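You operate a simulated robot arm through the tools that you are given. There is no shell and no other tool. Be economical: measure what you need, move in short steps, check, and stop when the job is done.

You are at the controls of a simulated robot arm. One attempt, no reset.

JOB
Fill the red oiler on PORT 4 till its read-out passes 10 ml.
Fine: one cycle at a time, no cycle more than it takes; stand it back on the silver tray.
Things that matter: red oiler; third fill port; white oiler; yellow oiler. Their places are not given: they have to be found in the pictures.

The check looks at the end state, three seconds after you hand in, the way a careful person would. Anything else that was tipped, shoved, dropped, spilled or broken makes it a failure.

ROBOT AND FRAMES
A 7-joint arm with a two-finger parallel gripper, fixed in place. Base frame: the origin is at the foot of the arm, x ahead of it, y to its left, z up; the work surface is at about z = 0.826. Readings come in m, degrees, newtons and seconds.
With the tool pointing down near the work surface it reaches from about 0.24 to 0.68 m from the base axis. Its first joint turns from -66.0 to 66.0 degrees. Payload 2.4 kg.
The tool frame sits at the grasp point between the pads (the TCP): z along the fingers, y along the line on which they close. The tips reach 0.03 m beyond it. Largest opening 0.094 m; finger width 0.028, thickness 0.01; the body of the gripper, 0.05 by 0.096 m, starts 0.055 m behind the TCP.
Orientation is that of the tool frame in the base frame, as a unit quaternion [w, x, y, z]. With the fingers straight down and closing along the base's y, the tool's x points along the base's -x, its y along +y and its z along -z.

CONTROLS
- The arm moves only by the tool move_arm. Its arguments are lists of equal length, an entry for each row: "linear": the shift along the tool's x, y, z in units of 500 mm (1.0 is 500 mm), a list of three; "delta_rot": the turn, a rotation vector about the tool's x, y, z in units of 60 degrees (1.0 is 60 degrees), a list of three; "grip": the opening, from 0 (shut) to 1 (fully open). In form: {"linear": [[x, y, z], ...], "delta_rot": [[ax, ay, az], ...], "grip": [grip, ...]}. A call has 1 to 20 rows; each row is the pose to reach, as a shift and turn from the pose commanded when the call began, along the tool's axes at that moment. A call with a number of a shift or a turn outside -1 to 1 is refused whole. Each row takes 0.2 s and may step no farther than 0.05 m and 8.6 degrees from the row before; otherwise, or with a gripper value out of range, the whole call is refused. A pose out of reach is approached as far as the arm can. The call stops where the force on the tool passes 40 N (or 10 N more than at its start, if that is more) or the arm is blocked; 0.2 s more then pass. Each finger travels about 0.153 m/s and halts on what it meets, pressing with about 43 N; the grip force reading is that of the motor and also rises with nothing between the fingers. The clock runs only during rows and for 0.2 s after the last one: add rows that repeat a pose to give the fingers time. It gives the time, the measured TCP pose, the force on the tool (base axes), the opening and the grip force at its end, in the units of the frame above (readings bear some noise), and new pictures: "views" is both (left out), scene, wrist or none.
- Cameras (640 x 400 px; columns grow to the right, rows downward): "scene" is fixed at [0.0425, 0.4732, 1.4484]; the picture's right is [-0.74, -0.67, 0.00], its down [-0.36, 0.40, -0.84] and it looks along [0.57, -0.62, -0.54] (base axes); focal length 324 px, centre (320, 200). "wrist" rides on the gripper at [-0.037, 0, -0.058] in the tool frame; the picture's right is [0.00, -1.00, 0.00], its down [0.97, 0.00, -0.24] and it looks along [0.24, 0.00, 0.97] (tool axes); focal length 218 px, centre (320, 200).
- pixel_to_xyz(camera, pixels): for up to 12 pixels [column, row] of the newest picture of that camera ("zoom" is the newest enlarged one), the place [x, y, z] in the base frame of the surface seen there, good to about 0.002 m. The clock stands still meanwhile.
- close_up(camera, box): a new picture of the part [left, top, right, bottom] of that camera's present view, enlarged. The clock stands still meanwhile.
- close_job(): hands the job in; it is judged then, once.

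Work in short steps. Measure before you move; look again where a grasp or a placing could have gone wrong, and mend it. You have 80 turns and 120 pictures in all, those below and enlarged ones among them. Open the gripper and draw the arm clear of the work before you hand the job in, unless the task says otherwise; then end with one line.

The tools are called after "Request:" by a JSON object that holds its "method" and its "body". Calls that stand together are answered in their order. move_arm: Moves the arm, as the interface text tells. Its arguments: {"type":"object","properties":{"linear":{"type":"array"},"delta_rot":{"type":"array"},"grip":{"type":"array"},"views":{"type":"string","enum":["both","scene","wrist","none"]}},"required":["linear","delta_rot","grip"]} The other tools are called the same way: pixel_to_xyz (camera, pixels) gives the place of the surface under pixels of a picture; close_up (camera, box) takes an enlarged picture of a part of a camera's view; close_job () hands the job in.

At the start:

```text
time_s: 0.0
ee_pos: [0.4206, 0.0317, 1.0936]
tcp_rot: [0.0, -0.001, 1.0, 0.0]
force: [-0.1, 0.1, -0.3]
finger_gap: 0.0938
grip_force: 0.0
```

scene: 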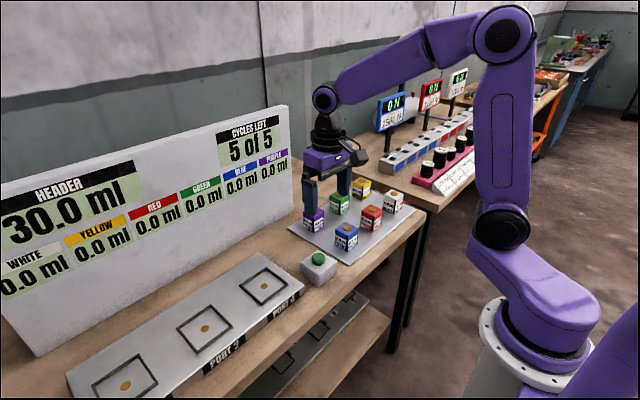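
wrist: 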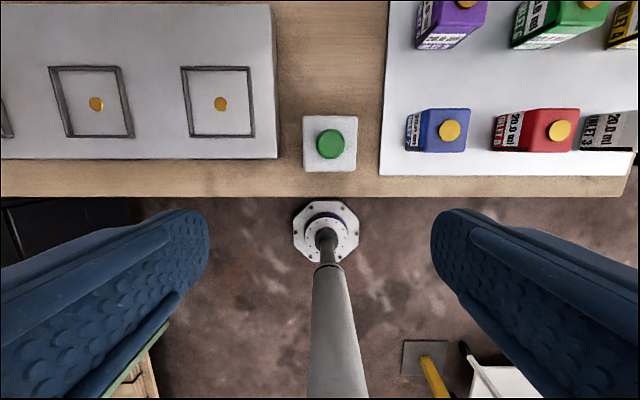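

I'll look closer at the board, the ports and the tray of oilers.

Request:
{"method": "close_up", "body": {"camera": "scene", "box": [0, 100, 300, 290]}}

Request:
{"method": "close_up", "body": {"camera": "scene", "box": [60, 240, 320, 400]}}

Request:
{"method": "close_up", "body": {"camera": "scene", "box": [280, 160, 440, 270]}}

Request:
{"method": "close_up", "body": {"camera": "wrist", "box": [380, 0, 640, 180]}}

Request:
{"method": "pixel_to_xyz", "body": {"camera": "wrist", "pixels": [[220, 103], [96, 103], [330, 143], [450, 131], [560, 131], [590, 145], [193, 135], [248, 135], [183, 68], [250, 68], [385, 170], [520, 100]]}}

```text
2.11 times, centred on (150, 195) of scene
```

zoom: 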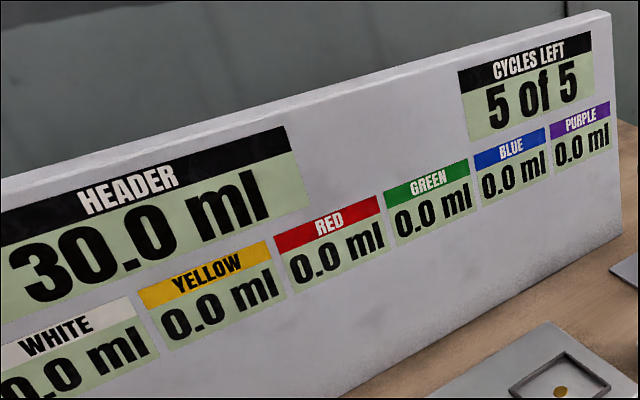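

```text
2.46 times, centred on (190, 320) of scene
```

zoom: 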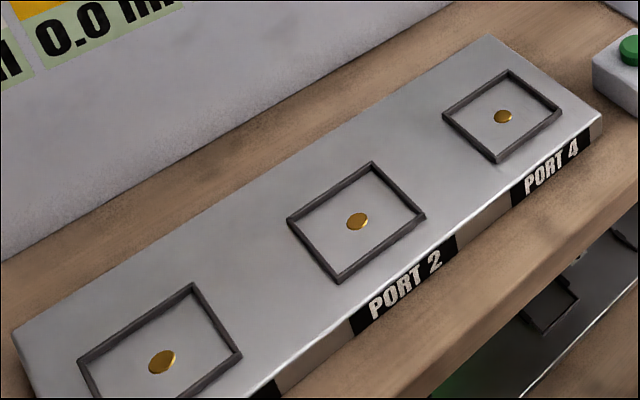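

```text
3.64 times, centred on (360, 215) of scene
```

zoom: 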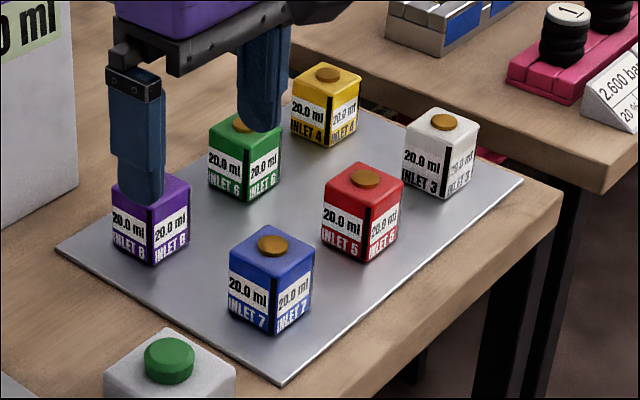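

```text
2.22 times, centred on (510, 90) of wrist
```

zoom: 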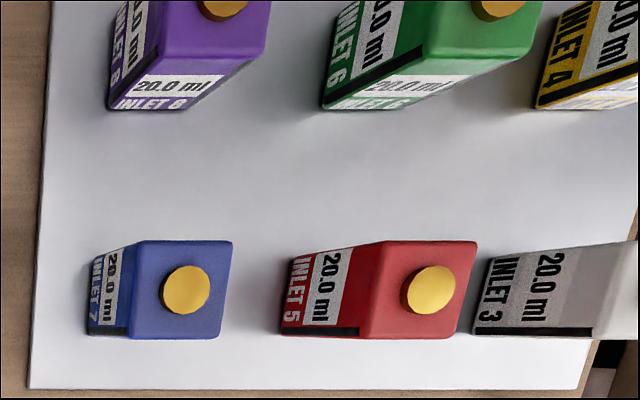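

```text
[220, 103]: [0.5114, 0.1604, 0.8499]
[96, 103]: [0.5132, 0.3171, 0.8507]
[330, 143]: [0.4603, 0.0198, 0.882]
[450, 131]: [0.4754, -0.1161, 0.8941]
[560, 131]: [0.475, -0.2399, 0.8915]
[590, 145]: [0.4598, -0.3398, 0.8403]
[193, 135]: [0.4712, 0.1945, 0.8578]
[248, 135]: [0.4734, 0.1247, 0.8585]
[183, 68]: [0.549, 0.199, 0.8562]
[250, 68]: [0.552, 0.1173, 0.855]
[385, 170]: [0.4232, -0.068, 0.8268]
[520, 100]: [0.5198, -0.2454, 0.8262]
```

The red oiler (INLET 5) has its cap near (0.475, -0.240), and PORT 4 is the port next to the button at about (0.511, 0.160). I move above the red oiler to measure it.

Request:
{"method": "move_arm", "body": {"linear": [[-0.018, -0.09, 0], [-0.036, -0.18, 0], [-0.054, -0.27, 0], [-0.072, -0.36, 0], [-0.09, -0.45, 0], [-0.1, -0.5434, 0.02], [-0.1, -0.5434, 0.02]], "delta_rot": [[0, 0, 0], [0, 0, 0], [0, 0, 0], [0, 0, 0], [0, 0, 0], [0, 0, 0], [0, 0, 0]], "grip": [1, 1, 1, 1, 1, 1, 1]}}

```text
time_s: 1.6
ee_pos: [0.4729, -0.2404, 1.0852]
tcp_rot: [0.0, 0.0, 1.0, 0.0]
force: [-0.9, -0.8, -0.6]
finger_gap: 0.0939
grip_force: 0.1
```

scene: 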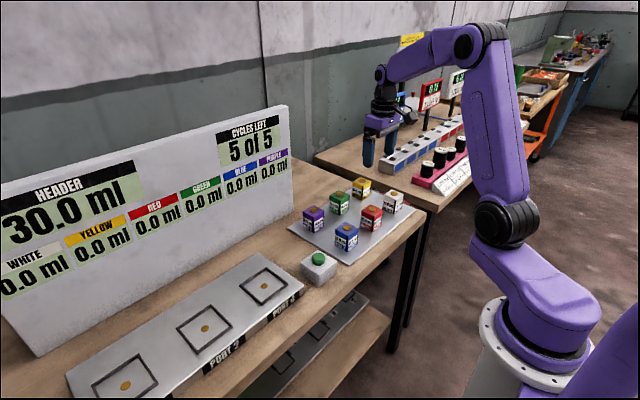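
wrist: 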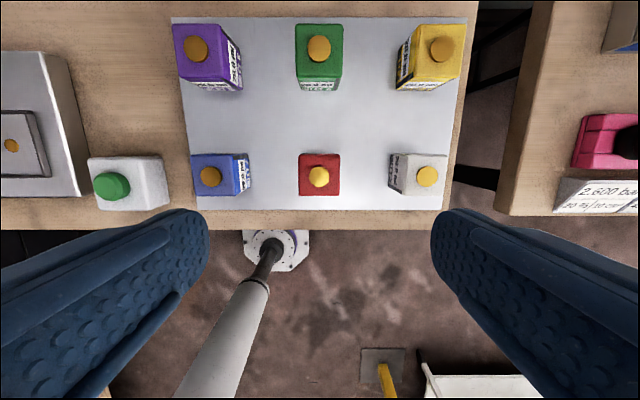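

The red oiler now sits at columns 299-340, rows 154-196. I measure its edges and its neighbours.

Request:
{"method": "close_up", "body": {"camera": "wrist", "box": [180, 120, 460, 220]}}

Request:
{"method": "pixel_to_xyz", "body": {"camera": "wrist", "pixels": [[318, 177], [301, 170], [337, 170], [318, 156], [318, 192], [211, 178], [428, 177], [196, 178], [440, 178], [340, 205], [270, 180], [305, 188]]}}

Request:
{"method": "pixel_to_xyz", "body": {"camera": "scene", "pixels": [[371, 209], [364, 212], [380, 212], [371, 230], [345, 237], [265, 286], [207, 328], [248, 286], [266, 268], [289, 286], [266, 304], [318, 258]]}}

```text
2.29 times, centred on (320, 170) of wrist
```

zoom: 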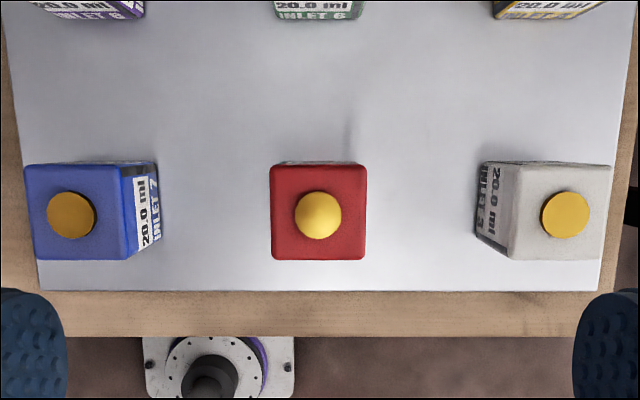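

```text
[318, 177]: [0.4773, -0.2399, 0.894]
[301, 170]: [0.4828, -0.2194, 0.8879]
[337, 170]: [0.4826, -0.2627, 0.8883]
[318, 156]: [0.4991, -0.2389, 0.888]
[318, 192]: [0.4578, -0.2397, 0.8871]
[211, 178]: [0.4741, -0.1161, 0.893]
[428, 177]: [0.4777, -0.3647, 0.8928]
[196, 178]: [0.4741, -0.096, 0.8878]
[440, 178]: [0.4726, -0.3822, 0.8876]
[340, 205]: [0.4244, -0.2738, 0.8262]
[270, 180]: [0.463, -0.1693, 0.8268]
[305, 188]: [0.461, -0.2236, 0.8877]
```

```text
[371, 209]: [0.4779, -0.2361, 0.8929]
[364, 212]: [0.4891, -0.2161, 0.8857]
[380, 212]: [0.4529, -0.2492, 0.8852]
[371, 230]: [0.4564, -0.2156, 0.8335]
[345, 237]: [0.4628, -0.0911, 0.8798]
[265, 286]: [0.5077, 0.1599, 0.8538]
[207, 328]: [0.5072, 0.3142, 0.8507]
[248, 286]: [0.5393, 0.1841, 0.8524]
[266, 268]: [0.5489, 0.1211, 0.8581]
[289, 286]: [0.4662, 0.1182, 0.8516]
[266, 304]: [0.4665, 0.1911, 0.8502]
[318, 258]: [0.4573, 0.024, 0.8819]
```

The red oiler is about 0.048 wide, centred at (0.477, -0.240), with its top at 0.888. I lower to TCP z = 0.870 with the gripper open.

Request:
{"method": "move_arm", "body": {"linear": [[-0.008, 0, 0.09], [-0.008, 0, 0.18], [-0.008, 0, 0.26], [-0.008, 0, 0.33], [-0.008, 0, 0.39], [-0.008, 0, 0.43], [-0.008, 0, 0.43]], "delta_rot": [[0, 0, 0], [0, 0, 0], [0, 0, 0], [0, 0, 0], [0, 0, 0], [0, 0, 0], [0, 0, 0]], "grip": [1, 1, 1, 1, 1, 1, 1]}}

```text
time_s: 3.2
ee_pos: [0.4759, -0.2358, 0.8682]
tcp_rot: [0.0, 0.0, 1.0, -0.001]
force: [-0.6, -1.0, 0.2]
finger_gap: 0.0941
grip_force: 0.1
```

scene: 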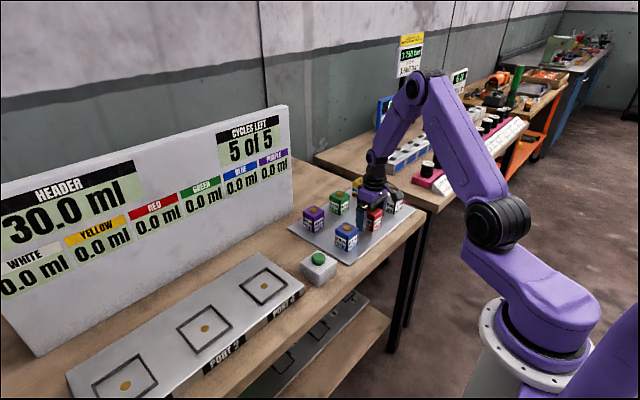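
wrist: 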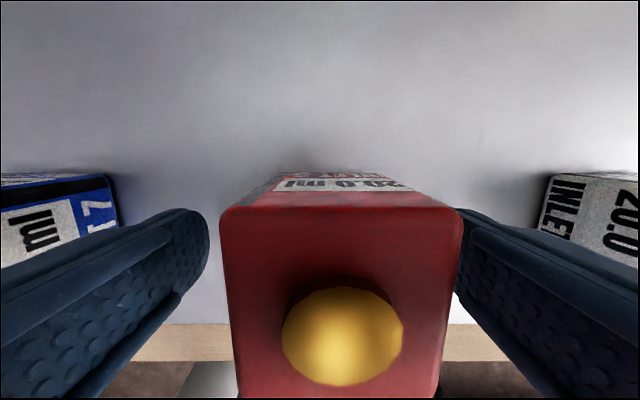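

The arm drifted +4 mm in y: the cap is at column 343 instead of 320. I shift 4 mm toward -y and look at the reading again before closing.

Request:
{"method": "move_arm", "body": {"linear": [[0, -0.008, 0], [0, -0.008, 0]], "delta_rot": [[0, 0, 0], [0, 0, 0]], "grip": [1, 1], "views": "wrist"}}

```text
time_s: 3.8
ee_pos: [0.4732, -0.2409, 0.8694]
tcp_rot: [0.0, 0.0, 1.0, 0.0]
force: [-0.4, -0.5, -0.7]
finger_gap: 0.0942
grip_force: 0.1
```

wrist: 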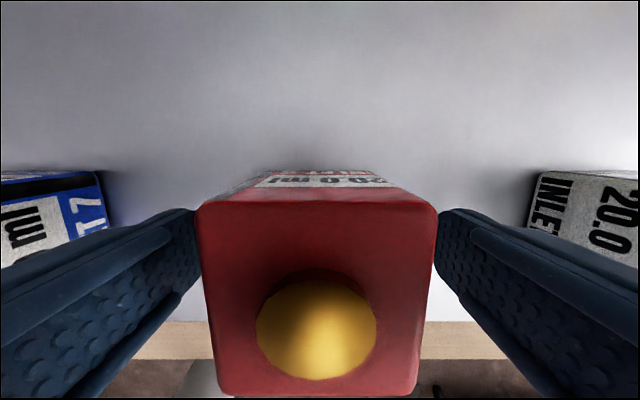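

The cap is at column 317, so the oiler is centred between the pads. I close the gripper on it.

Request:
{"method": "move_arm", "body": {"linear": [[0, 0, 0], [0, 0, 0], [0, 0, 0], [0, 0, 0]], "delta_rot": [[0, 0, 0], [0, 0, 0], [0, 0, 0], [0, 0, 0]], "grip": [0.6, 0.3, 0.3, 0.3], "views": "wrist"}}

```text
time_s: 4.8
ee_pos: [0.4736, -0.241, 0.8692]
tcp_rot: [0.0, 0.0, 1.0, 0.001]
force: [0.3, -1.0, 0.3]
finger_gap: 0.0538
grip_force: 43.0
```

wrist: 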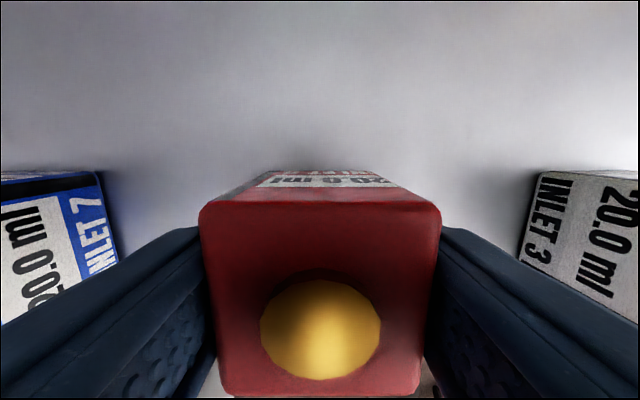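

The gap is 0.054 at 43 N, so the oiler is held. I lift 13 cm and carry it over toward PORT 4.

Request:
{"method": "move_arm", "body": {"linear": [[0, 0, -0.04], [0, 0, -0.12], [0, 0, -0.2], [0, 0, -0.26], [-0.007, 0.09, -0.26], [-0.014, 0.18, -0.26], [-0.021, 0.27, -0.26], [-0.028, 0.36, -0.26], [-0.035, 0.45, -0.26], [-0.042, 0.54, -0.26], [-0.05, 0.63, -0.26], [-0.06, 0.72, -0.26], [-0.068, 0.802, -0.26], [-0.068, 0.802, -0.26]], "delta_rot": [[0, 0, 0], [0, 0, 0], [0, 0, 0], [0, 0, 0], [0, 0, 0], [0, 0, 0], [0, 0, 0], [0, 0, 0], [0, 0, 0], [0, 0, 0], [0, 0, 0], [0, 0, 0], [0, 0, 0], [0, 0, 0]], "grip": [0.3, 0.3, 0.3, 0.3, 0.3, 0.3, 0.3, 0.3, 0.3, 0.3, 0.3, 0.3, 0.3, 0.3]}}

```text
time_s: 7.8
ee_pos: [0.5081, 0.1594, 1.0]
tcp_rot: [-0.001, -0.001, 1.0, 0.0]
force: [-0.3, 0.2, -1.7]
finger_gap: 0.0538
grip_force: 43.3
```

scene: 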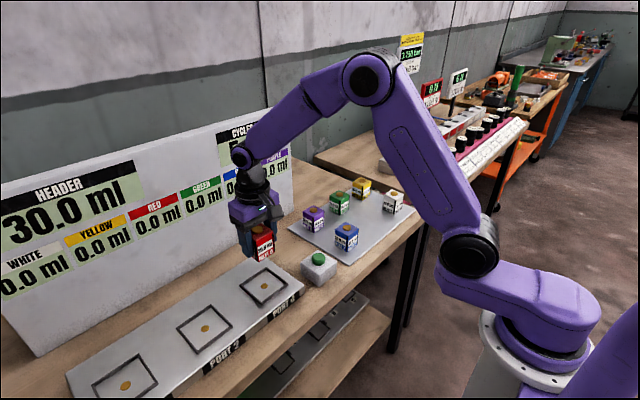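
wrist: 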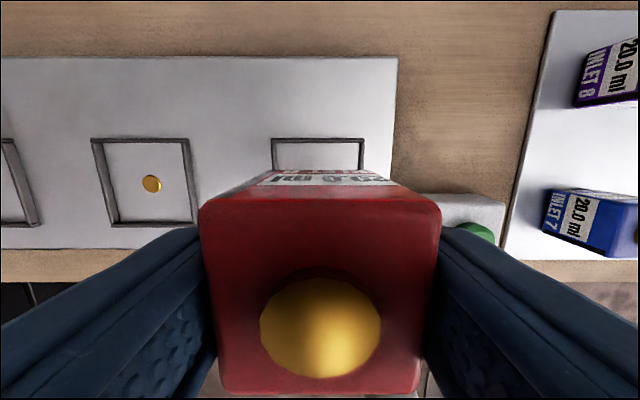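

The frame's far edge spans columns 272-365, which lines up with the oiler at column 320. I measure the frame edges and the held oiler.

Request:
{"method": "pixel_to_xyz", "body": {"camera": "wrist", "pixels": [[318, 140], [318, 137], [318, 144], [273, 155], [364, 155], [320, 208], [320, 384], [205, 290], [433, 290], [320, 325]]}}

Request:
{"method": "pixel_to_xyz", "body": {"camera": "scene", "pixels": [[265, 285], [242, 288], [265, 305], [288, 284], [264, 268], [262, 228], [264, 258]]}}

Request:
{"method": "close_up", "body": {"camera": "scene", "box": [200, 210, 320, 320]}}

```text
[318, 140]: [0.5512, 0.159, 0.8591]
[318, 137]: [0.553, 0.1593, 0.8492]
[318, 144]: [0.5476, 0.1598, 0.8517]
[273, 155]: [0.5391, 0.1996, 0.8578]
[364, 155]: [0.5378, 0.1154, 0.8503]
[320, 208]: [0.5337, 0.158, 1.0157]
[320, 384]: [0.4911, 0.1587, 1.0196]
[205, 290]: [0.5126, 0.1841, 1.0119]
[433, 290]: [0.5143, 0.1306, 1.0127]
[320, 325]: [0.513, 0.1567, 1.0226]
```

```text
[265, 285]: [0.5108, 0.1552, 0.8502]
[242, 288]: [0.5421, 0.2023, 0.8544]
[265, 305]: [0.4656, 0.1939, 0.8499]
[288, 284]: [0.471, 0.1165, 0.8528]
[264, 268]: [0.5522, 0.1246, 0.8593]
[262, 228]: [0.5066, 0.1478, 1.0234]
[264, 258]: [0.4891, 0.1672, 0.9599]
```

```text
3.64 times, centred on (260, 265) of scene
```

zoom: 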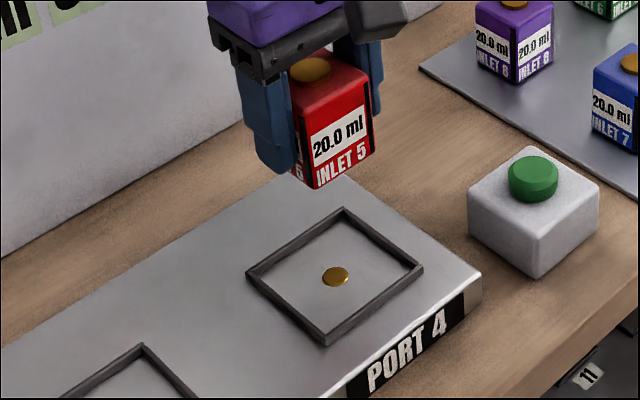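

The oiler centre (0.512, 0.158) matches the port nipple (0.511, 0.159), and the label confirms PORT 4. I lower it to just above seating.

Request:
{"method": "move_arm", "body": {"linear": [[0, 0, 0.08], [0, 0, 0.14], [0, 0, 0.18], [0, 0, 0.2], [0, 0, 0.206], [0, 0, 0.206]], "delta_rot": [[0, 0, 0], [0, 0, 0], [0, 0, 0], [0, 0, 0], [0, 0, 0], [0, 0, 0]], "grip": [0.3, 0.3, 0.3, 0.3, 0.3, 0.3]}}

Request:
{"method": "close_up", "body": {"camera": "scene", "box": [200, 210, 320, 320]}}

```text
time_s: 9.2
ee_pos: [0.5092, 0.1587, 0.8966]
tcp_rot: [-0.001, 0.0, 1.0, 0.0]
force: [0.0, -0.1, -0.9]
finger_gap: 0.0538
grip_force: 43.3
```

scene: 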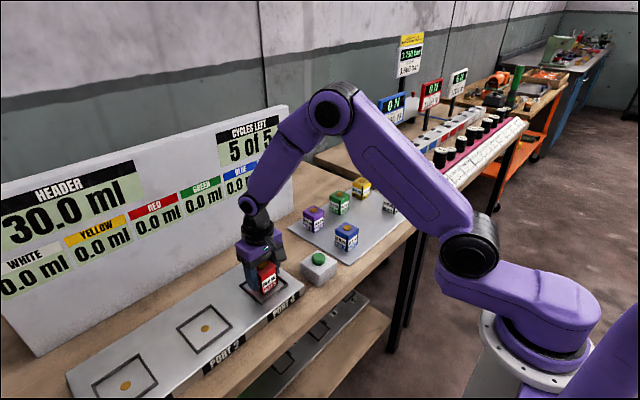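
wrist: 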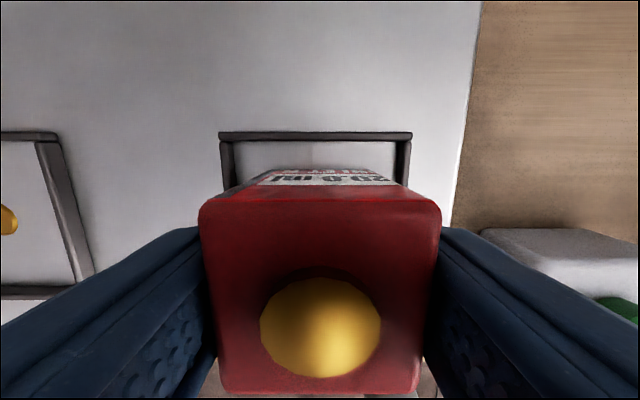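

```text
3.64 times, centred on (260, 265) of scene
```

zoom: 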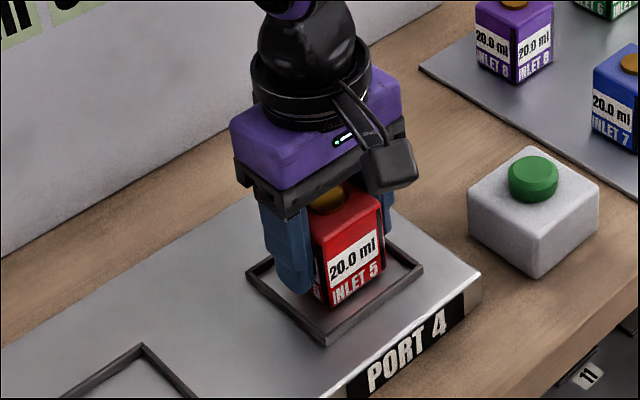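

The oiler is inside the frame (columns 220-412 around it) and about 3 mm high. I ease it down in small steps until it touches.

Request:
{"method": "move_arm", "body": {"linear": [[0, 0, 0.003], [0, 0, 0.005], [0, 0, 0.007], [0, 0, 0.007]], "delta_rot": [[0, 0, 0], [0, 0, 0], [0, 0, 0], [0, 0, 0]], "grip": [0.3, 0.3, 0.3, 0.3], "views": "none"}}

```text
time_s: 10.2
ee_pos: [0.5098, 0.158, 0.8935]
tcp_rot: [0.0, -0.001, 1.0, 0.0]
force: [-6.1, -3.5, 20.2]
finger_gap: 0.0537
grip_force: 42.8
```

Contact shows at 20 N, so the oiler is seated. I open the fingers and draw straight up.

Request:
{"method": "move_arm", "body": {"linear": [[0, 0, -0.001], [0, 0, -0.001], [0, 0, -0.001], [0, 0, -0.05], [0, 0, -0.13], [0, 0, -0.21], [0, 0, -0.21]], "delta_rot": [[0, 0, 0], [0, 0, 0], [0, 0, 0], [0, 0, 0], [0, 0, 0], [0, 0, 0], [0, 0, 0]], "grip": [0.75, 0.9, 0.9, 0.9, 0.9, 0.9, 0.9]}}

```text
time_s: 11.8
ee_pos: [0.5095, 0.1589, 0.9977]
tcp_rot: [0.001, 0.0, 1.0, -0.001]
force: [-0.2, 0.1, -0.3]
finger_gap: 0.0845
grip_force: 0.0
```

scene: 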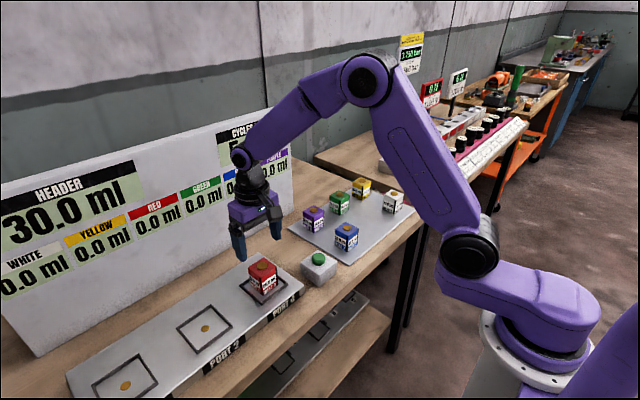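
wrist: 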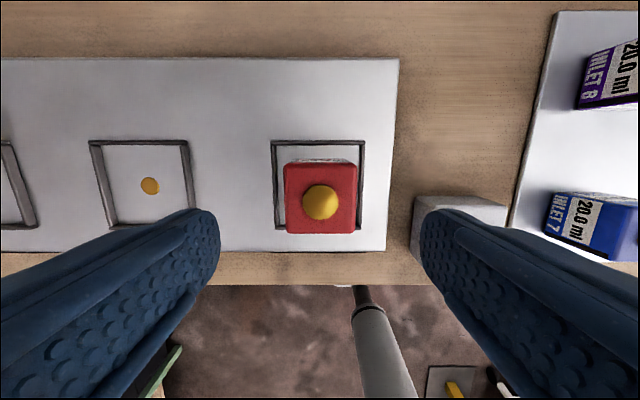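

The red oiler stands upright inside the PORT 4 frame. I shut the fingers and move above the green button at (0.460, 0.021).

Request:
{"method": "move_arm", "body": {"linear": [[0.033, -0.09, 0], [0.066, -0.18, 0], [0.099, -0.276, 0], [0.099, -0.276, 0.05], [0.099, -0.276, 0.1], [0.099, -0.276, 0.1]], "delta_rot": [[0, 0, 0], [0, 0, 0], [0, 0, 0], [0, 0, 0], [0, 0, 0], [0, 0, 0]], "grip": [0.6, 0.3, 0, 0, 0, 0]}}

Request:
{"method": "close_up", "body": {"camera": "scene", "box": [230, 200, 380, 310]}}

```text
refused: row 3 steps farther than a row can; nothing moved
```

```text
3.64 times, centred on (305, 255) of scene
```

zoom: 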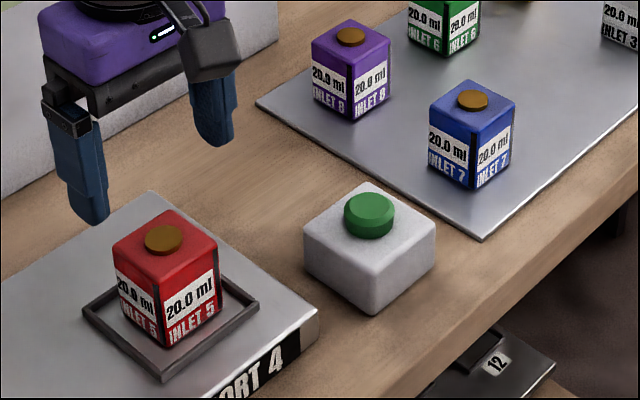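

The third row stepped a hair too far, so I repeat the move with shorter steps.

Request:
{"method": "move_arm", "body": {"linear": [[0.025, -0.07, 0], [0.05, -0.14, 0], [0.075, -0.21, 0], [0.099, -0.276, 0], [0.099, -0.276, 0.05], [0.099, -0.276, 0.1], [0.099, -0.276, 0.1]], "delta_rot": [[0, 0, 0], [0, 0, 0], [0, 0, 0], [0, 0, 0], [0, 0, 0], [0, 0, 0], [0, 0, 0]], "grip": [0.6, 0.3, 0, 0, 0, 0, 0]}}

Request:
{"method": "close_up", "body": {"camera": "scene", "box": [230, 200, 380, 310]}}

```text
time_s: 13.4
ee_pos: [0.4607, 0.0188, 0.9492]
tcp_rot: [0.0, 0.0, 1.0, -0.001]
force: [0.1, 0.4, -0.7]
finger_gap: 0.0
grip_force: 32.5
```

scene: 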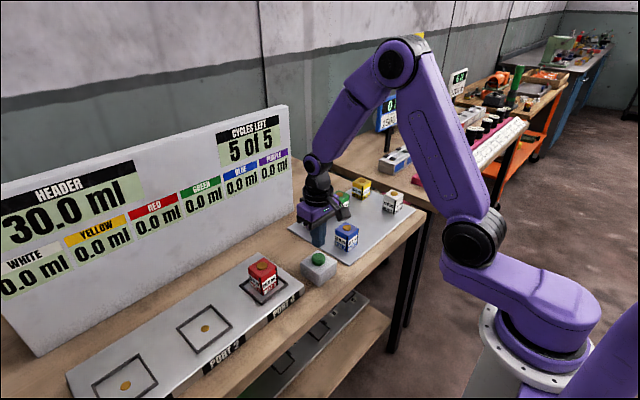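
wrist: 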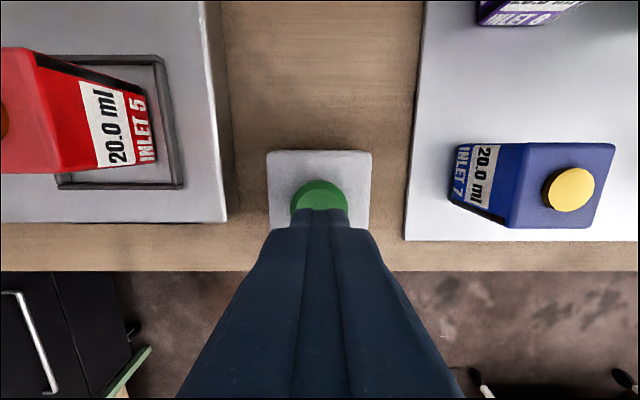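

```text
3.64 times, centred on (305, 255) of scene
```

zoom: 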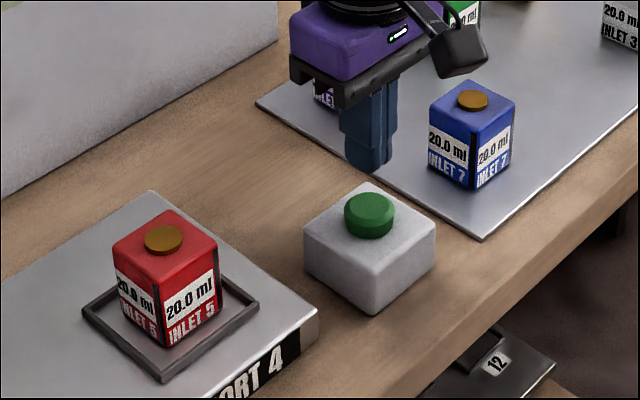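

The fingertips are aligned with the button (column 319). I make one gentle press of about 5 mm and come back up.

Request:
{"method": "move_arm", "body": {"linear": [[0, 0, 0.05], [0, 0, 0.068], [0, 0, 0.078], [0, 0, 0.084], [0, 0, 0.06], [0, 0, 0], [0, 0, 0]], "delta_rot": [[0, 0, 0], [0, 0, 0], [0, 0, 0], [0, 0, 0], [0, 0, 0], [0, 0, 0], [0, 0, 0]], "grip": [0, 0, 0, 0, 0, 0, 0]}}

```text
time_s: 15.0
ee_pos: [0.4589, 0.021, 0.949]
tcp_rot: [0.0, 0.0, 1.0, 0.0]
force: [0.7, 0.3, 0.3]
finger_gap: 0.0
grip_force: 32.8
```

scene: 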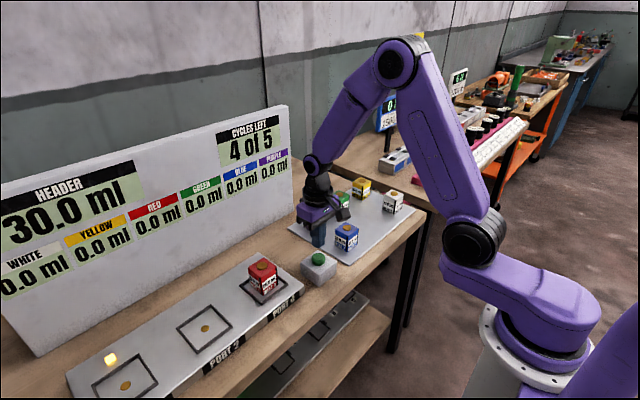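
wrist: 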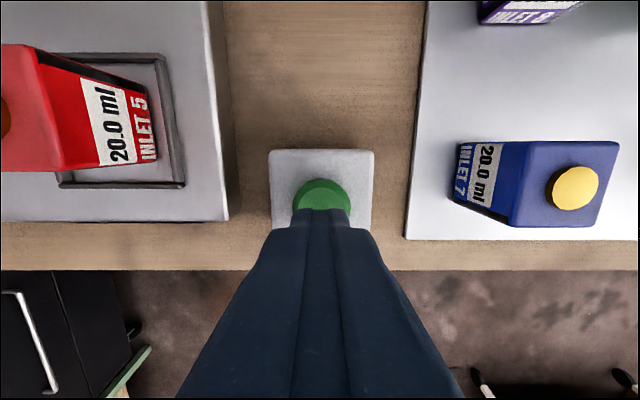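

One cycle has started ("4 of 5") and a lamp is lit at the leftmost port, near (110, 358). I wait and watch.

Request:
{"method": "move_arm", "body": {"linear": [[0, 0, 0], [0, 0, 0], [0, 0, 0], [0, 0, 0], [0, 0, 0], [0, 0, 0], [0, 0, 0]], "delta_rot": [[0, 0, 0], [0, 0, 0], [0, 0, 0], [0, 0, 0], [0, 0, 0], [0, 0, 0], [0, 0, 0]], "grip": [0, 0, 0, 0, 0, 0, 0], "views": "scene"}}

```text
time_s: 16.6
ee_pos: [0.4598, 0.0211, 0.9477]
tcp_rot: [0.0, 0.001, 1.0, 0.0]
force: [-0.6, -0.5, 0.4]
finger_gap: 0.0001
grip_force: 33.1
```

scene: 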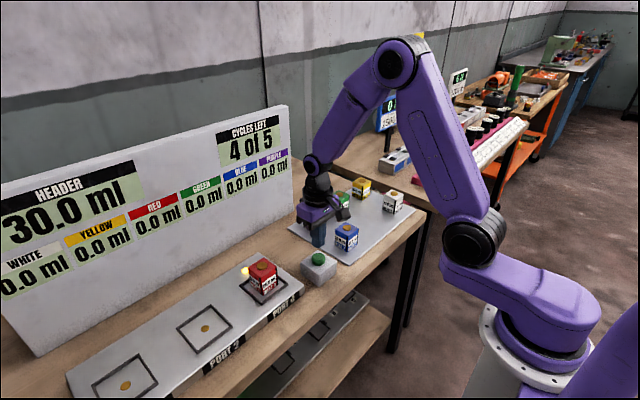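

The lamp has now moved to PORT 4. I keep waiting.

Request:
{"method": "move_arm", "body": {"linear": [[0, 0, 0], [0, 0, 0], [0, 0, 0], [0, 0, 0], [0, 0, 0], [0, 0, 0], [0, 0, 0], [0, 0, 0], [0, 0, 0], [0, 0, 0]], "delta_rot": [[0, 0, 0], [0, 0, 0], [0, 0, 0], [0, 0, 0], [0, 0, 0], [0, 0, 0], [0, 0, 0], [0, 0, 0], [0, 0, 0], [0, 0, 0]], "grip": [0, 0, 0, 0, 0, 0, 0, 0, 0, 0], "views": "scene"}}

Request:
{"method": "close_up", "body": {"camera": "scene", "box": [0, 100, 320, 310]}}

```text
time_s: 18.8
ee_pos: [0.4611, 0.0209, 0.9483]
tcp_rot: [0.0, 0.0, 1.0, 0.0]
force: [-0.2, -0.2, -0.1]
finger_gap: 0.0001
grip_force: 33.4
```

scene: 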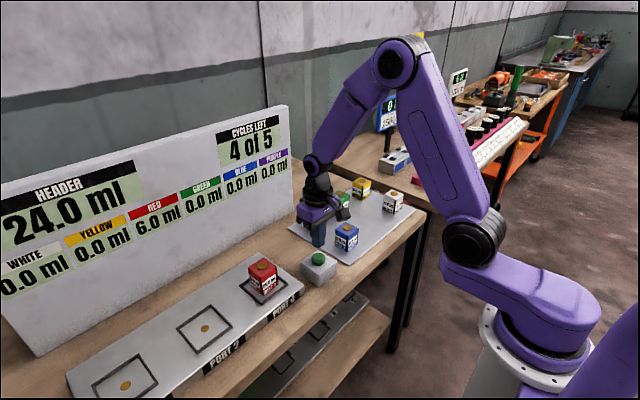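

```text
1.90 times, centred on (160, 205) of scene
```

zoom: 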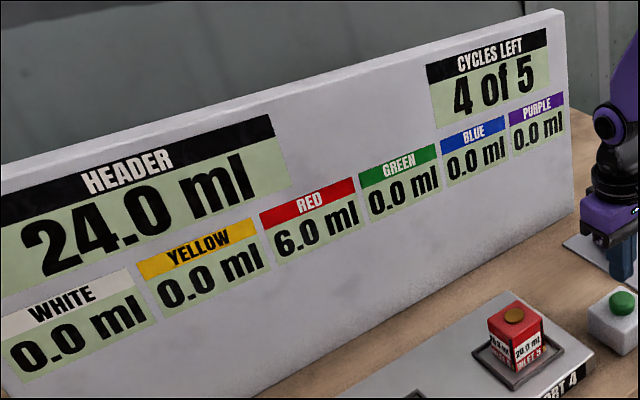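

Red reads 6.0 ml after one cycle, which is not past 10. The lamp is out, so I press a second time.

Request:
{"method": "move_arm", "body": {"linear": [[0, 0, 0.05], [0, 0, 0.068], [0, 0, 0.078], [0, 0, 0.084], [0, 0, 0.06], [0, 0, 0], [0, 0, 0], [0, 0, 0], [0, 0, 0], [0, 0, 0], [0, 0, 0], [0, 0, 0], [0, 0, 0], [0, 0, 0], [0, 0, 0], [0, 0, 0], [0, 0, 0], [0, 0, 0], [0, 0, 0], [0, 0, 0]], "delta_rot": [[0, 0, 0], [0, 0, 0], [0, 0, 0], [0, 0, 0], [0, 0, 0], [0, 0, 0], [0, 0, 0], [0, 0, 0], [0, 0, 0], [0, 0, 0], [0, 0, 0], [0, 0, 0], [0, 0, 0], [0, 0, 0], [0, 0, 0], [0, 0, 0], [0, 0, 0], [0, 0, 0], [0, 0, 0], [0, 0, 0]], "grip": [0, 0, 0, 0, 0, 0, 0, 0, 0, 0, 0, 0, 0, 0, 0, 0, 0, 0, 0, 0], "views": "scene"}}

```text
time_s: 23.0
ee_pos: [0.4612, 0.0225, 0.9475]
tcp_rot: [-0.001, 0.0, 1.0, 0.0]
force: [0.1, -0.1, 0.0]
finger_gap: 0.0
grip_force: 32.7
```

scene: 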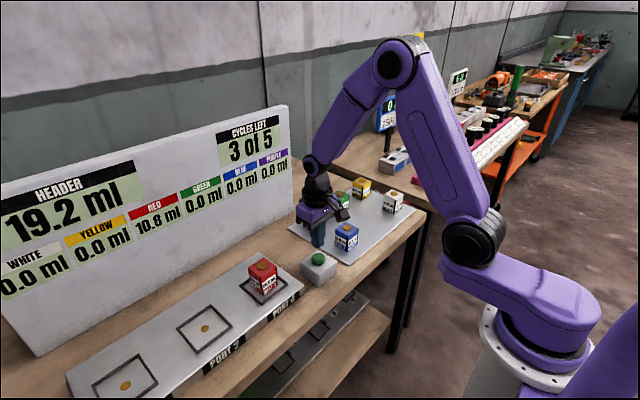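

Red reads 10.8 ml with 3 of 5 cycles left and the lamp out. I go back above PORT 4 with the gripper opening.

Request:
{"method": "move_arm", "body": {"linear": [[0, 0, -0.06], [0, 0, -0.1], [-0.025, 0.07, -0.1], [-0.05, 0.14, -0.1], [-0.075, 0.21, -0.1], [-0.1, 0.275, -0.1], [-0.1, 0.275, -0.1], [-0.1, 0.275, -0.1]], "delta_rot": [[0, 0, 0], [0, 0, 0], [0, 0, 0], [0, 0, 0], [0, 0, 0], [0, 0, 0], [0, 0, 0], [0, 0, 0]], "grip": [0, 0, 0.3, 0.6, 1, 1, 1, 1], "views": "wrist"}}

Request:
{"method": "pixel_to_xyz", "body": {"camera": "wrist", "pixels": [[320, 202], [290, 200], [350, 200]]}}

```text
time_s: 24.8
ee_pos: [0.5103, 0.1573, 0.9965]
tcp_rot: [0.0, 0.0, 1.0, 0.0]
force: [0.7, 0.1, 0.9]
finger_gap: 0.094
grip_force: 0.1
```

wrist: 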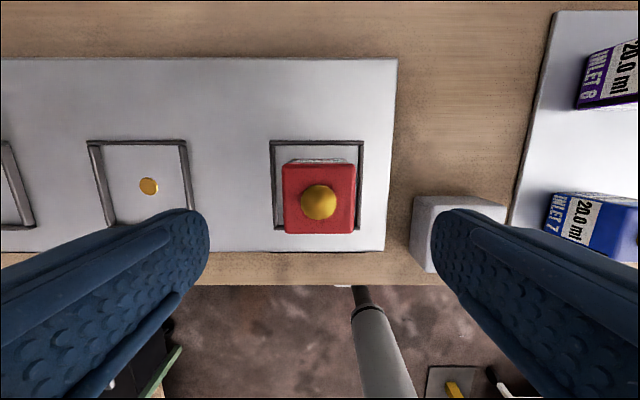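

```text
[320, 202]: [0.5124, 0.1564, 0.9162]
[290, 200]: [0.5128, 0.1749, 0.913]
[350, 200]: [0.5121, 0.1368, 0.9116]
```

The oiler is centred at (0.512, 0.157) and the gripper is open. I lower to the earlier grasp height, close, and check.

Request:
{"method": "move_arm", "body": {"linear": [[0, 0, 0.08], [0, 0, 0.14], [0, 0, 0.18], [0, 0, 0.206], [0, 0, 0.206], [0, 0, 0.206], [0, 0, 0.206], [0, 0, 0.206]], "delta_rot": [[0, 0, 0], [0, 0, 0], [0, 0, 0], [0, 0, 0], [0, 0, 0], [0, 0, 0], [0, 0, 0], [0, 0, 0]], "grip": [1, 1, 1, 1, 1, 0.6, 0.3, 0.3], "views": "wrist"}}

```text
time_s: 26.6
ee_pos: [0.5083, 0.1581, 0.8949]
tcp_rot: [-0.001, 0.0, 1.0, 0.0]
force: [0.0, -0.4, 0.6]
finger_gap: 0.0537
grip_force: 43.0
```

wrist: 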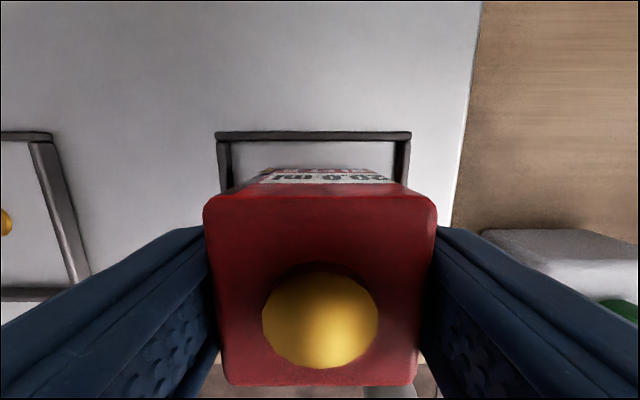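

The oiler is held at gap 0.0537. I lift it and carry it back to its empty place on the tray at (0.477, -0.240).

Request:
{"method": "move_arm", "body": {"linear": [[0, 0, -0.04], [0, 0, -0.12], [0, 0, -0.21], [0.008, -0.09, -0.21], [0.016, -0.18, -0.21], [0.024, -0.27, -0.21], [0.032, -0.36, -0.21], [0.04, -0.45, -0.21], [0.048, -0.54, -0.21], [0.056, -0.63, -0.21], [0.063, -0.72, -0.21], [0.07, -0.796, -0.21], [0.07, -0.796, -0.21], [0.07, -0.796, -0.21]], "delta_rot": [[0, 0, 0], [0, 0, 0], [0, 0, 0], [0, 0, 0], [0, 0, 0], [0, 0, 0], [0, 0, 0], [0, 0, 0], [0, 0, 0], [0, 0, 0], [0, 0, 0], [0, 0, 0], [0, 0, 0], [0, 0, 0]], "grip": [0.3, 0.3, 0.3, 0.3, 0.3, 0.3, 0.3, 0.3, 0.3, 0.3, 0.3, 0.3, 0.3, 0.3]}}

```text
time_s: 29.6
ee_pos: [0.4728, -0.2427, 1.0004]
tcp_rot: [0.0, 0.0, 1.0, 0.0]
force: [-0.8, -0.4, -1.5]
finger_gap: 0.0536
grip_force: 42.8
```

scene: 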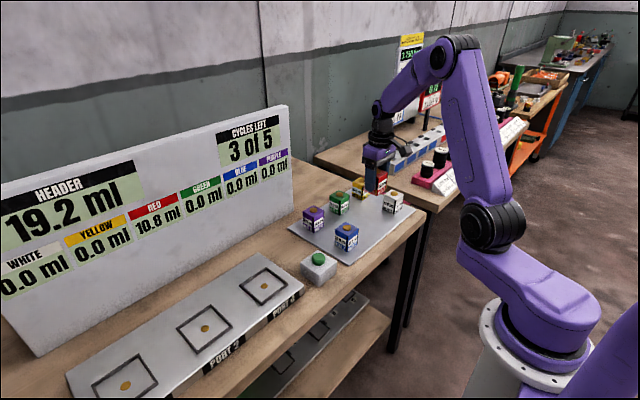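
wrist: 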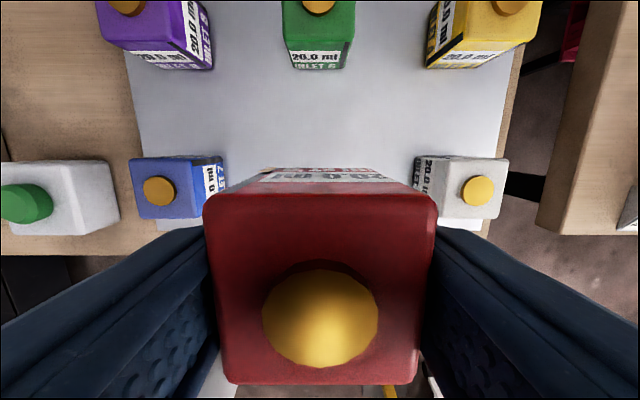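

The board still reads red 10.8 ml, and the oiler is midway between blue and white. I lower it to just above the tray.

Request:
{"method": "move_arm", "body": {"linear": [[0, 0, 0.08], [0, 0, 0.15], [0, 0, 0.2], [0, 0, 0.235], [0, 0, 0.248], [0, 0, 0.248]], "delta_rot": [[0, 0, 0], [0, 0, 0], [0, 0, 0], [0, 0, 0], [0, 0, 0], [0, 0, 0]], "grip": [0.3, 0.3, 0.3, 0.3, 0.3, 0.3], "views": "wrist"}}

```text
time_s: 31.0
ee_pos: [0.4752, -0.24, 0.8739]
tcp_rot: [0.001, 0.0, 1.0, 0.0]
force: [0.1, 0.0, -1.2]
finger_gap: 0.0536
grip_force: 43.0
```

wrist: 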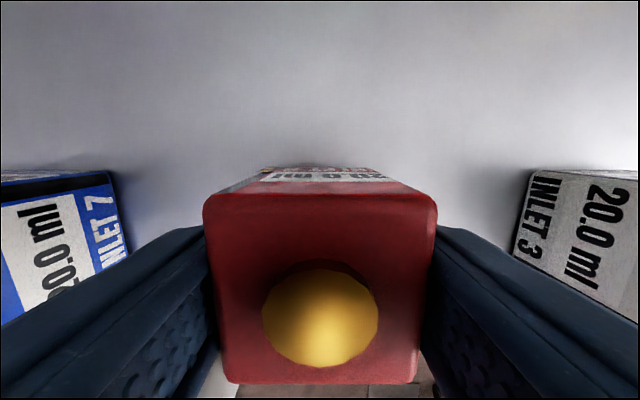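

It is still free, about 3 mm up with no contact force. I ease it down in small steps.

Request:
{"method": "move_arm", "body": {"linear": [[0, 0, 0.003], [0, 0, 0.005], [0, 0, 0.007], [0, 0, 0.007]], "delta_rot": [[0, 0, 0], [0, 0, 0], [0, 0, 0], [0, 0, 0]], "grip": [0.3, 0.3, 0.3, 0.3], "views": "none"}}

```text
time_s: 32.0
ee_pos: [0.4732, -0.2399, 0.8721]
tcp_rot: [-0.001, 0.0, 1.0, -0.001]
force: [0.4, 0.1, -1.5]
finger_gap: 0.054
grip_force: 43.2
```

There is still no contact, so I go a little farther.

Request:
{"method": "move_arm", "body": {"linear": [[0, 0, 0.002], [0, 0, 0.004], [0, 0, 0.004]], "delta_rot": [[0, 0, 0], [0, 0, 0], [0, 0, 0]], "grip": [0.3, 0.3, 0.3], "views": "none"}}

```text
time_s: 32.8
ee_pos: [0.4743, -0.2399, 0.8699]
tcp_rot: [0.0, 0.0, 1.0, 0.001]
force: [-6.7, 4.0, 23.1]
finger_gap: 0.0535
grip_force: 43.1
```

Contact shows at 23 N, so the oiler is on the tray. I open the fingers and rise straight up.

Request:
{"method": "move_arm", "body": {"linear": [[0, 0, -0.001], [0, 0, -0.001], [0, 0, -0.001], [0, 0, -0.05], [0, 0, -0.13], [0, 0, -0.22], [0, 0, -0.31], [0, 0, -0.4], [0, 0, -0.4]], "delta_rot": [[0, 0, 0], [0, 0, 0], [0, 0, 0], [0, 0, 0], [0, 0, 0], [0, 0, 0], [0, 0, 0], [0, 0, 0], [0, 0, 0]], "grip": [0.75, 0.95, 0.95, 0.95, 0.95, 0.95, 0.95, 0.95, 0.95]}}

Request:
{"method": "close_up", "body": {"camera": "scene", "box": [280, 160, 440, 270]}}

```text
time_s: 34.8
ee_pos: [0.4728, -0.24, 1.0709]
tcp_rot: [0.0, 0.0, 1.0, 0.0]
force: [-0.9, -0.3, 0.5]
finger_gap: 0.0894
grip_force: 0.0
```

scene: 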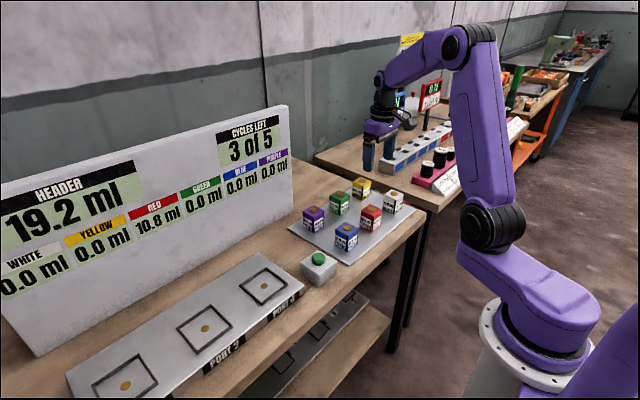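
wrist: 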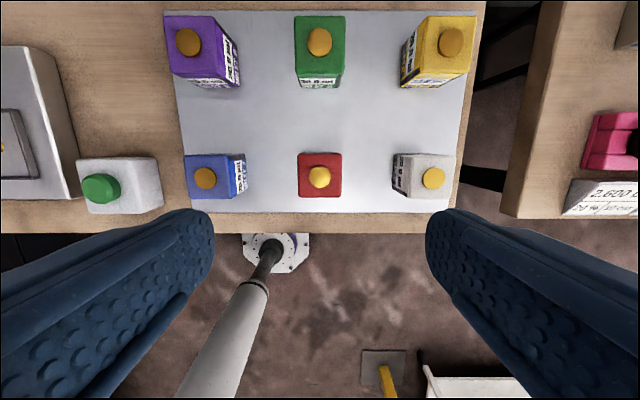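

```text
3.64 times, centred on (360, 215) of scene
```

zoom: 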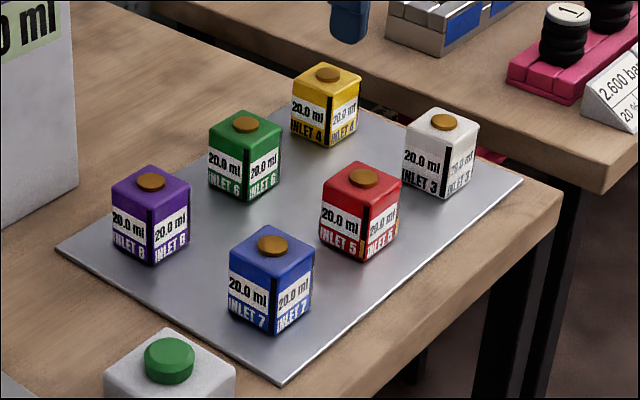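

The red oiler is upright in its old place on the tray and reads 10.8 ml. The others are untouched and the arm is clear with the gripper open, so I hand the job in.

Request:
{"method": "close_job", "body": {}}

```text
The job is handed in.
```

I filled the red oiler on PORT 4 to 10.8 ml in two cycles (6.0 ml after the first), stood it back on the silver tray, and handed the job in.
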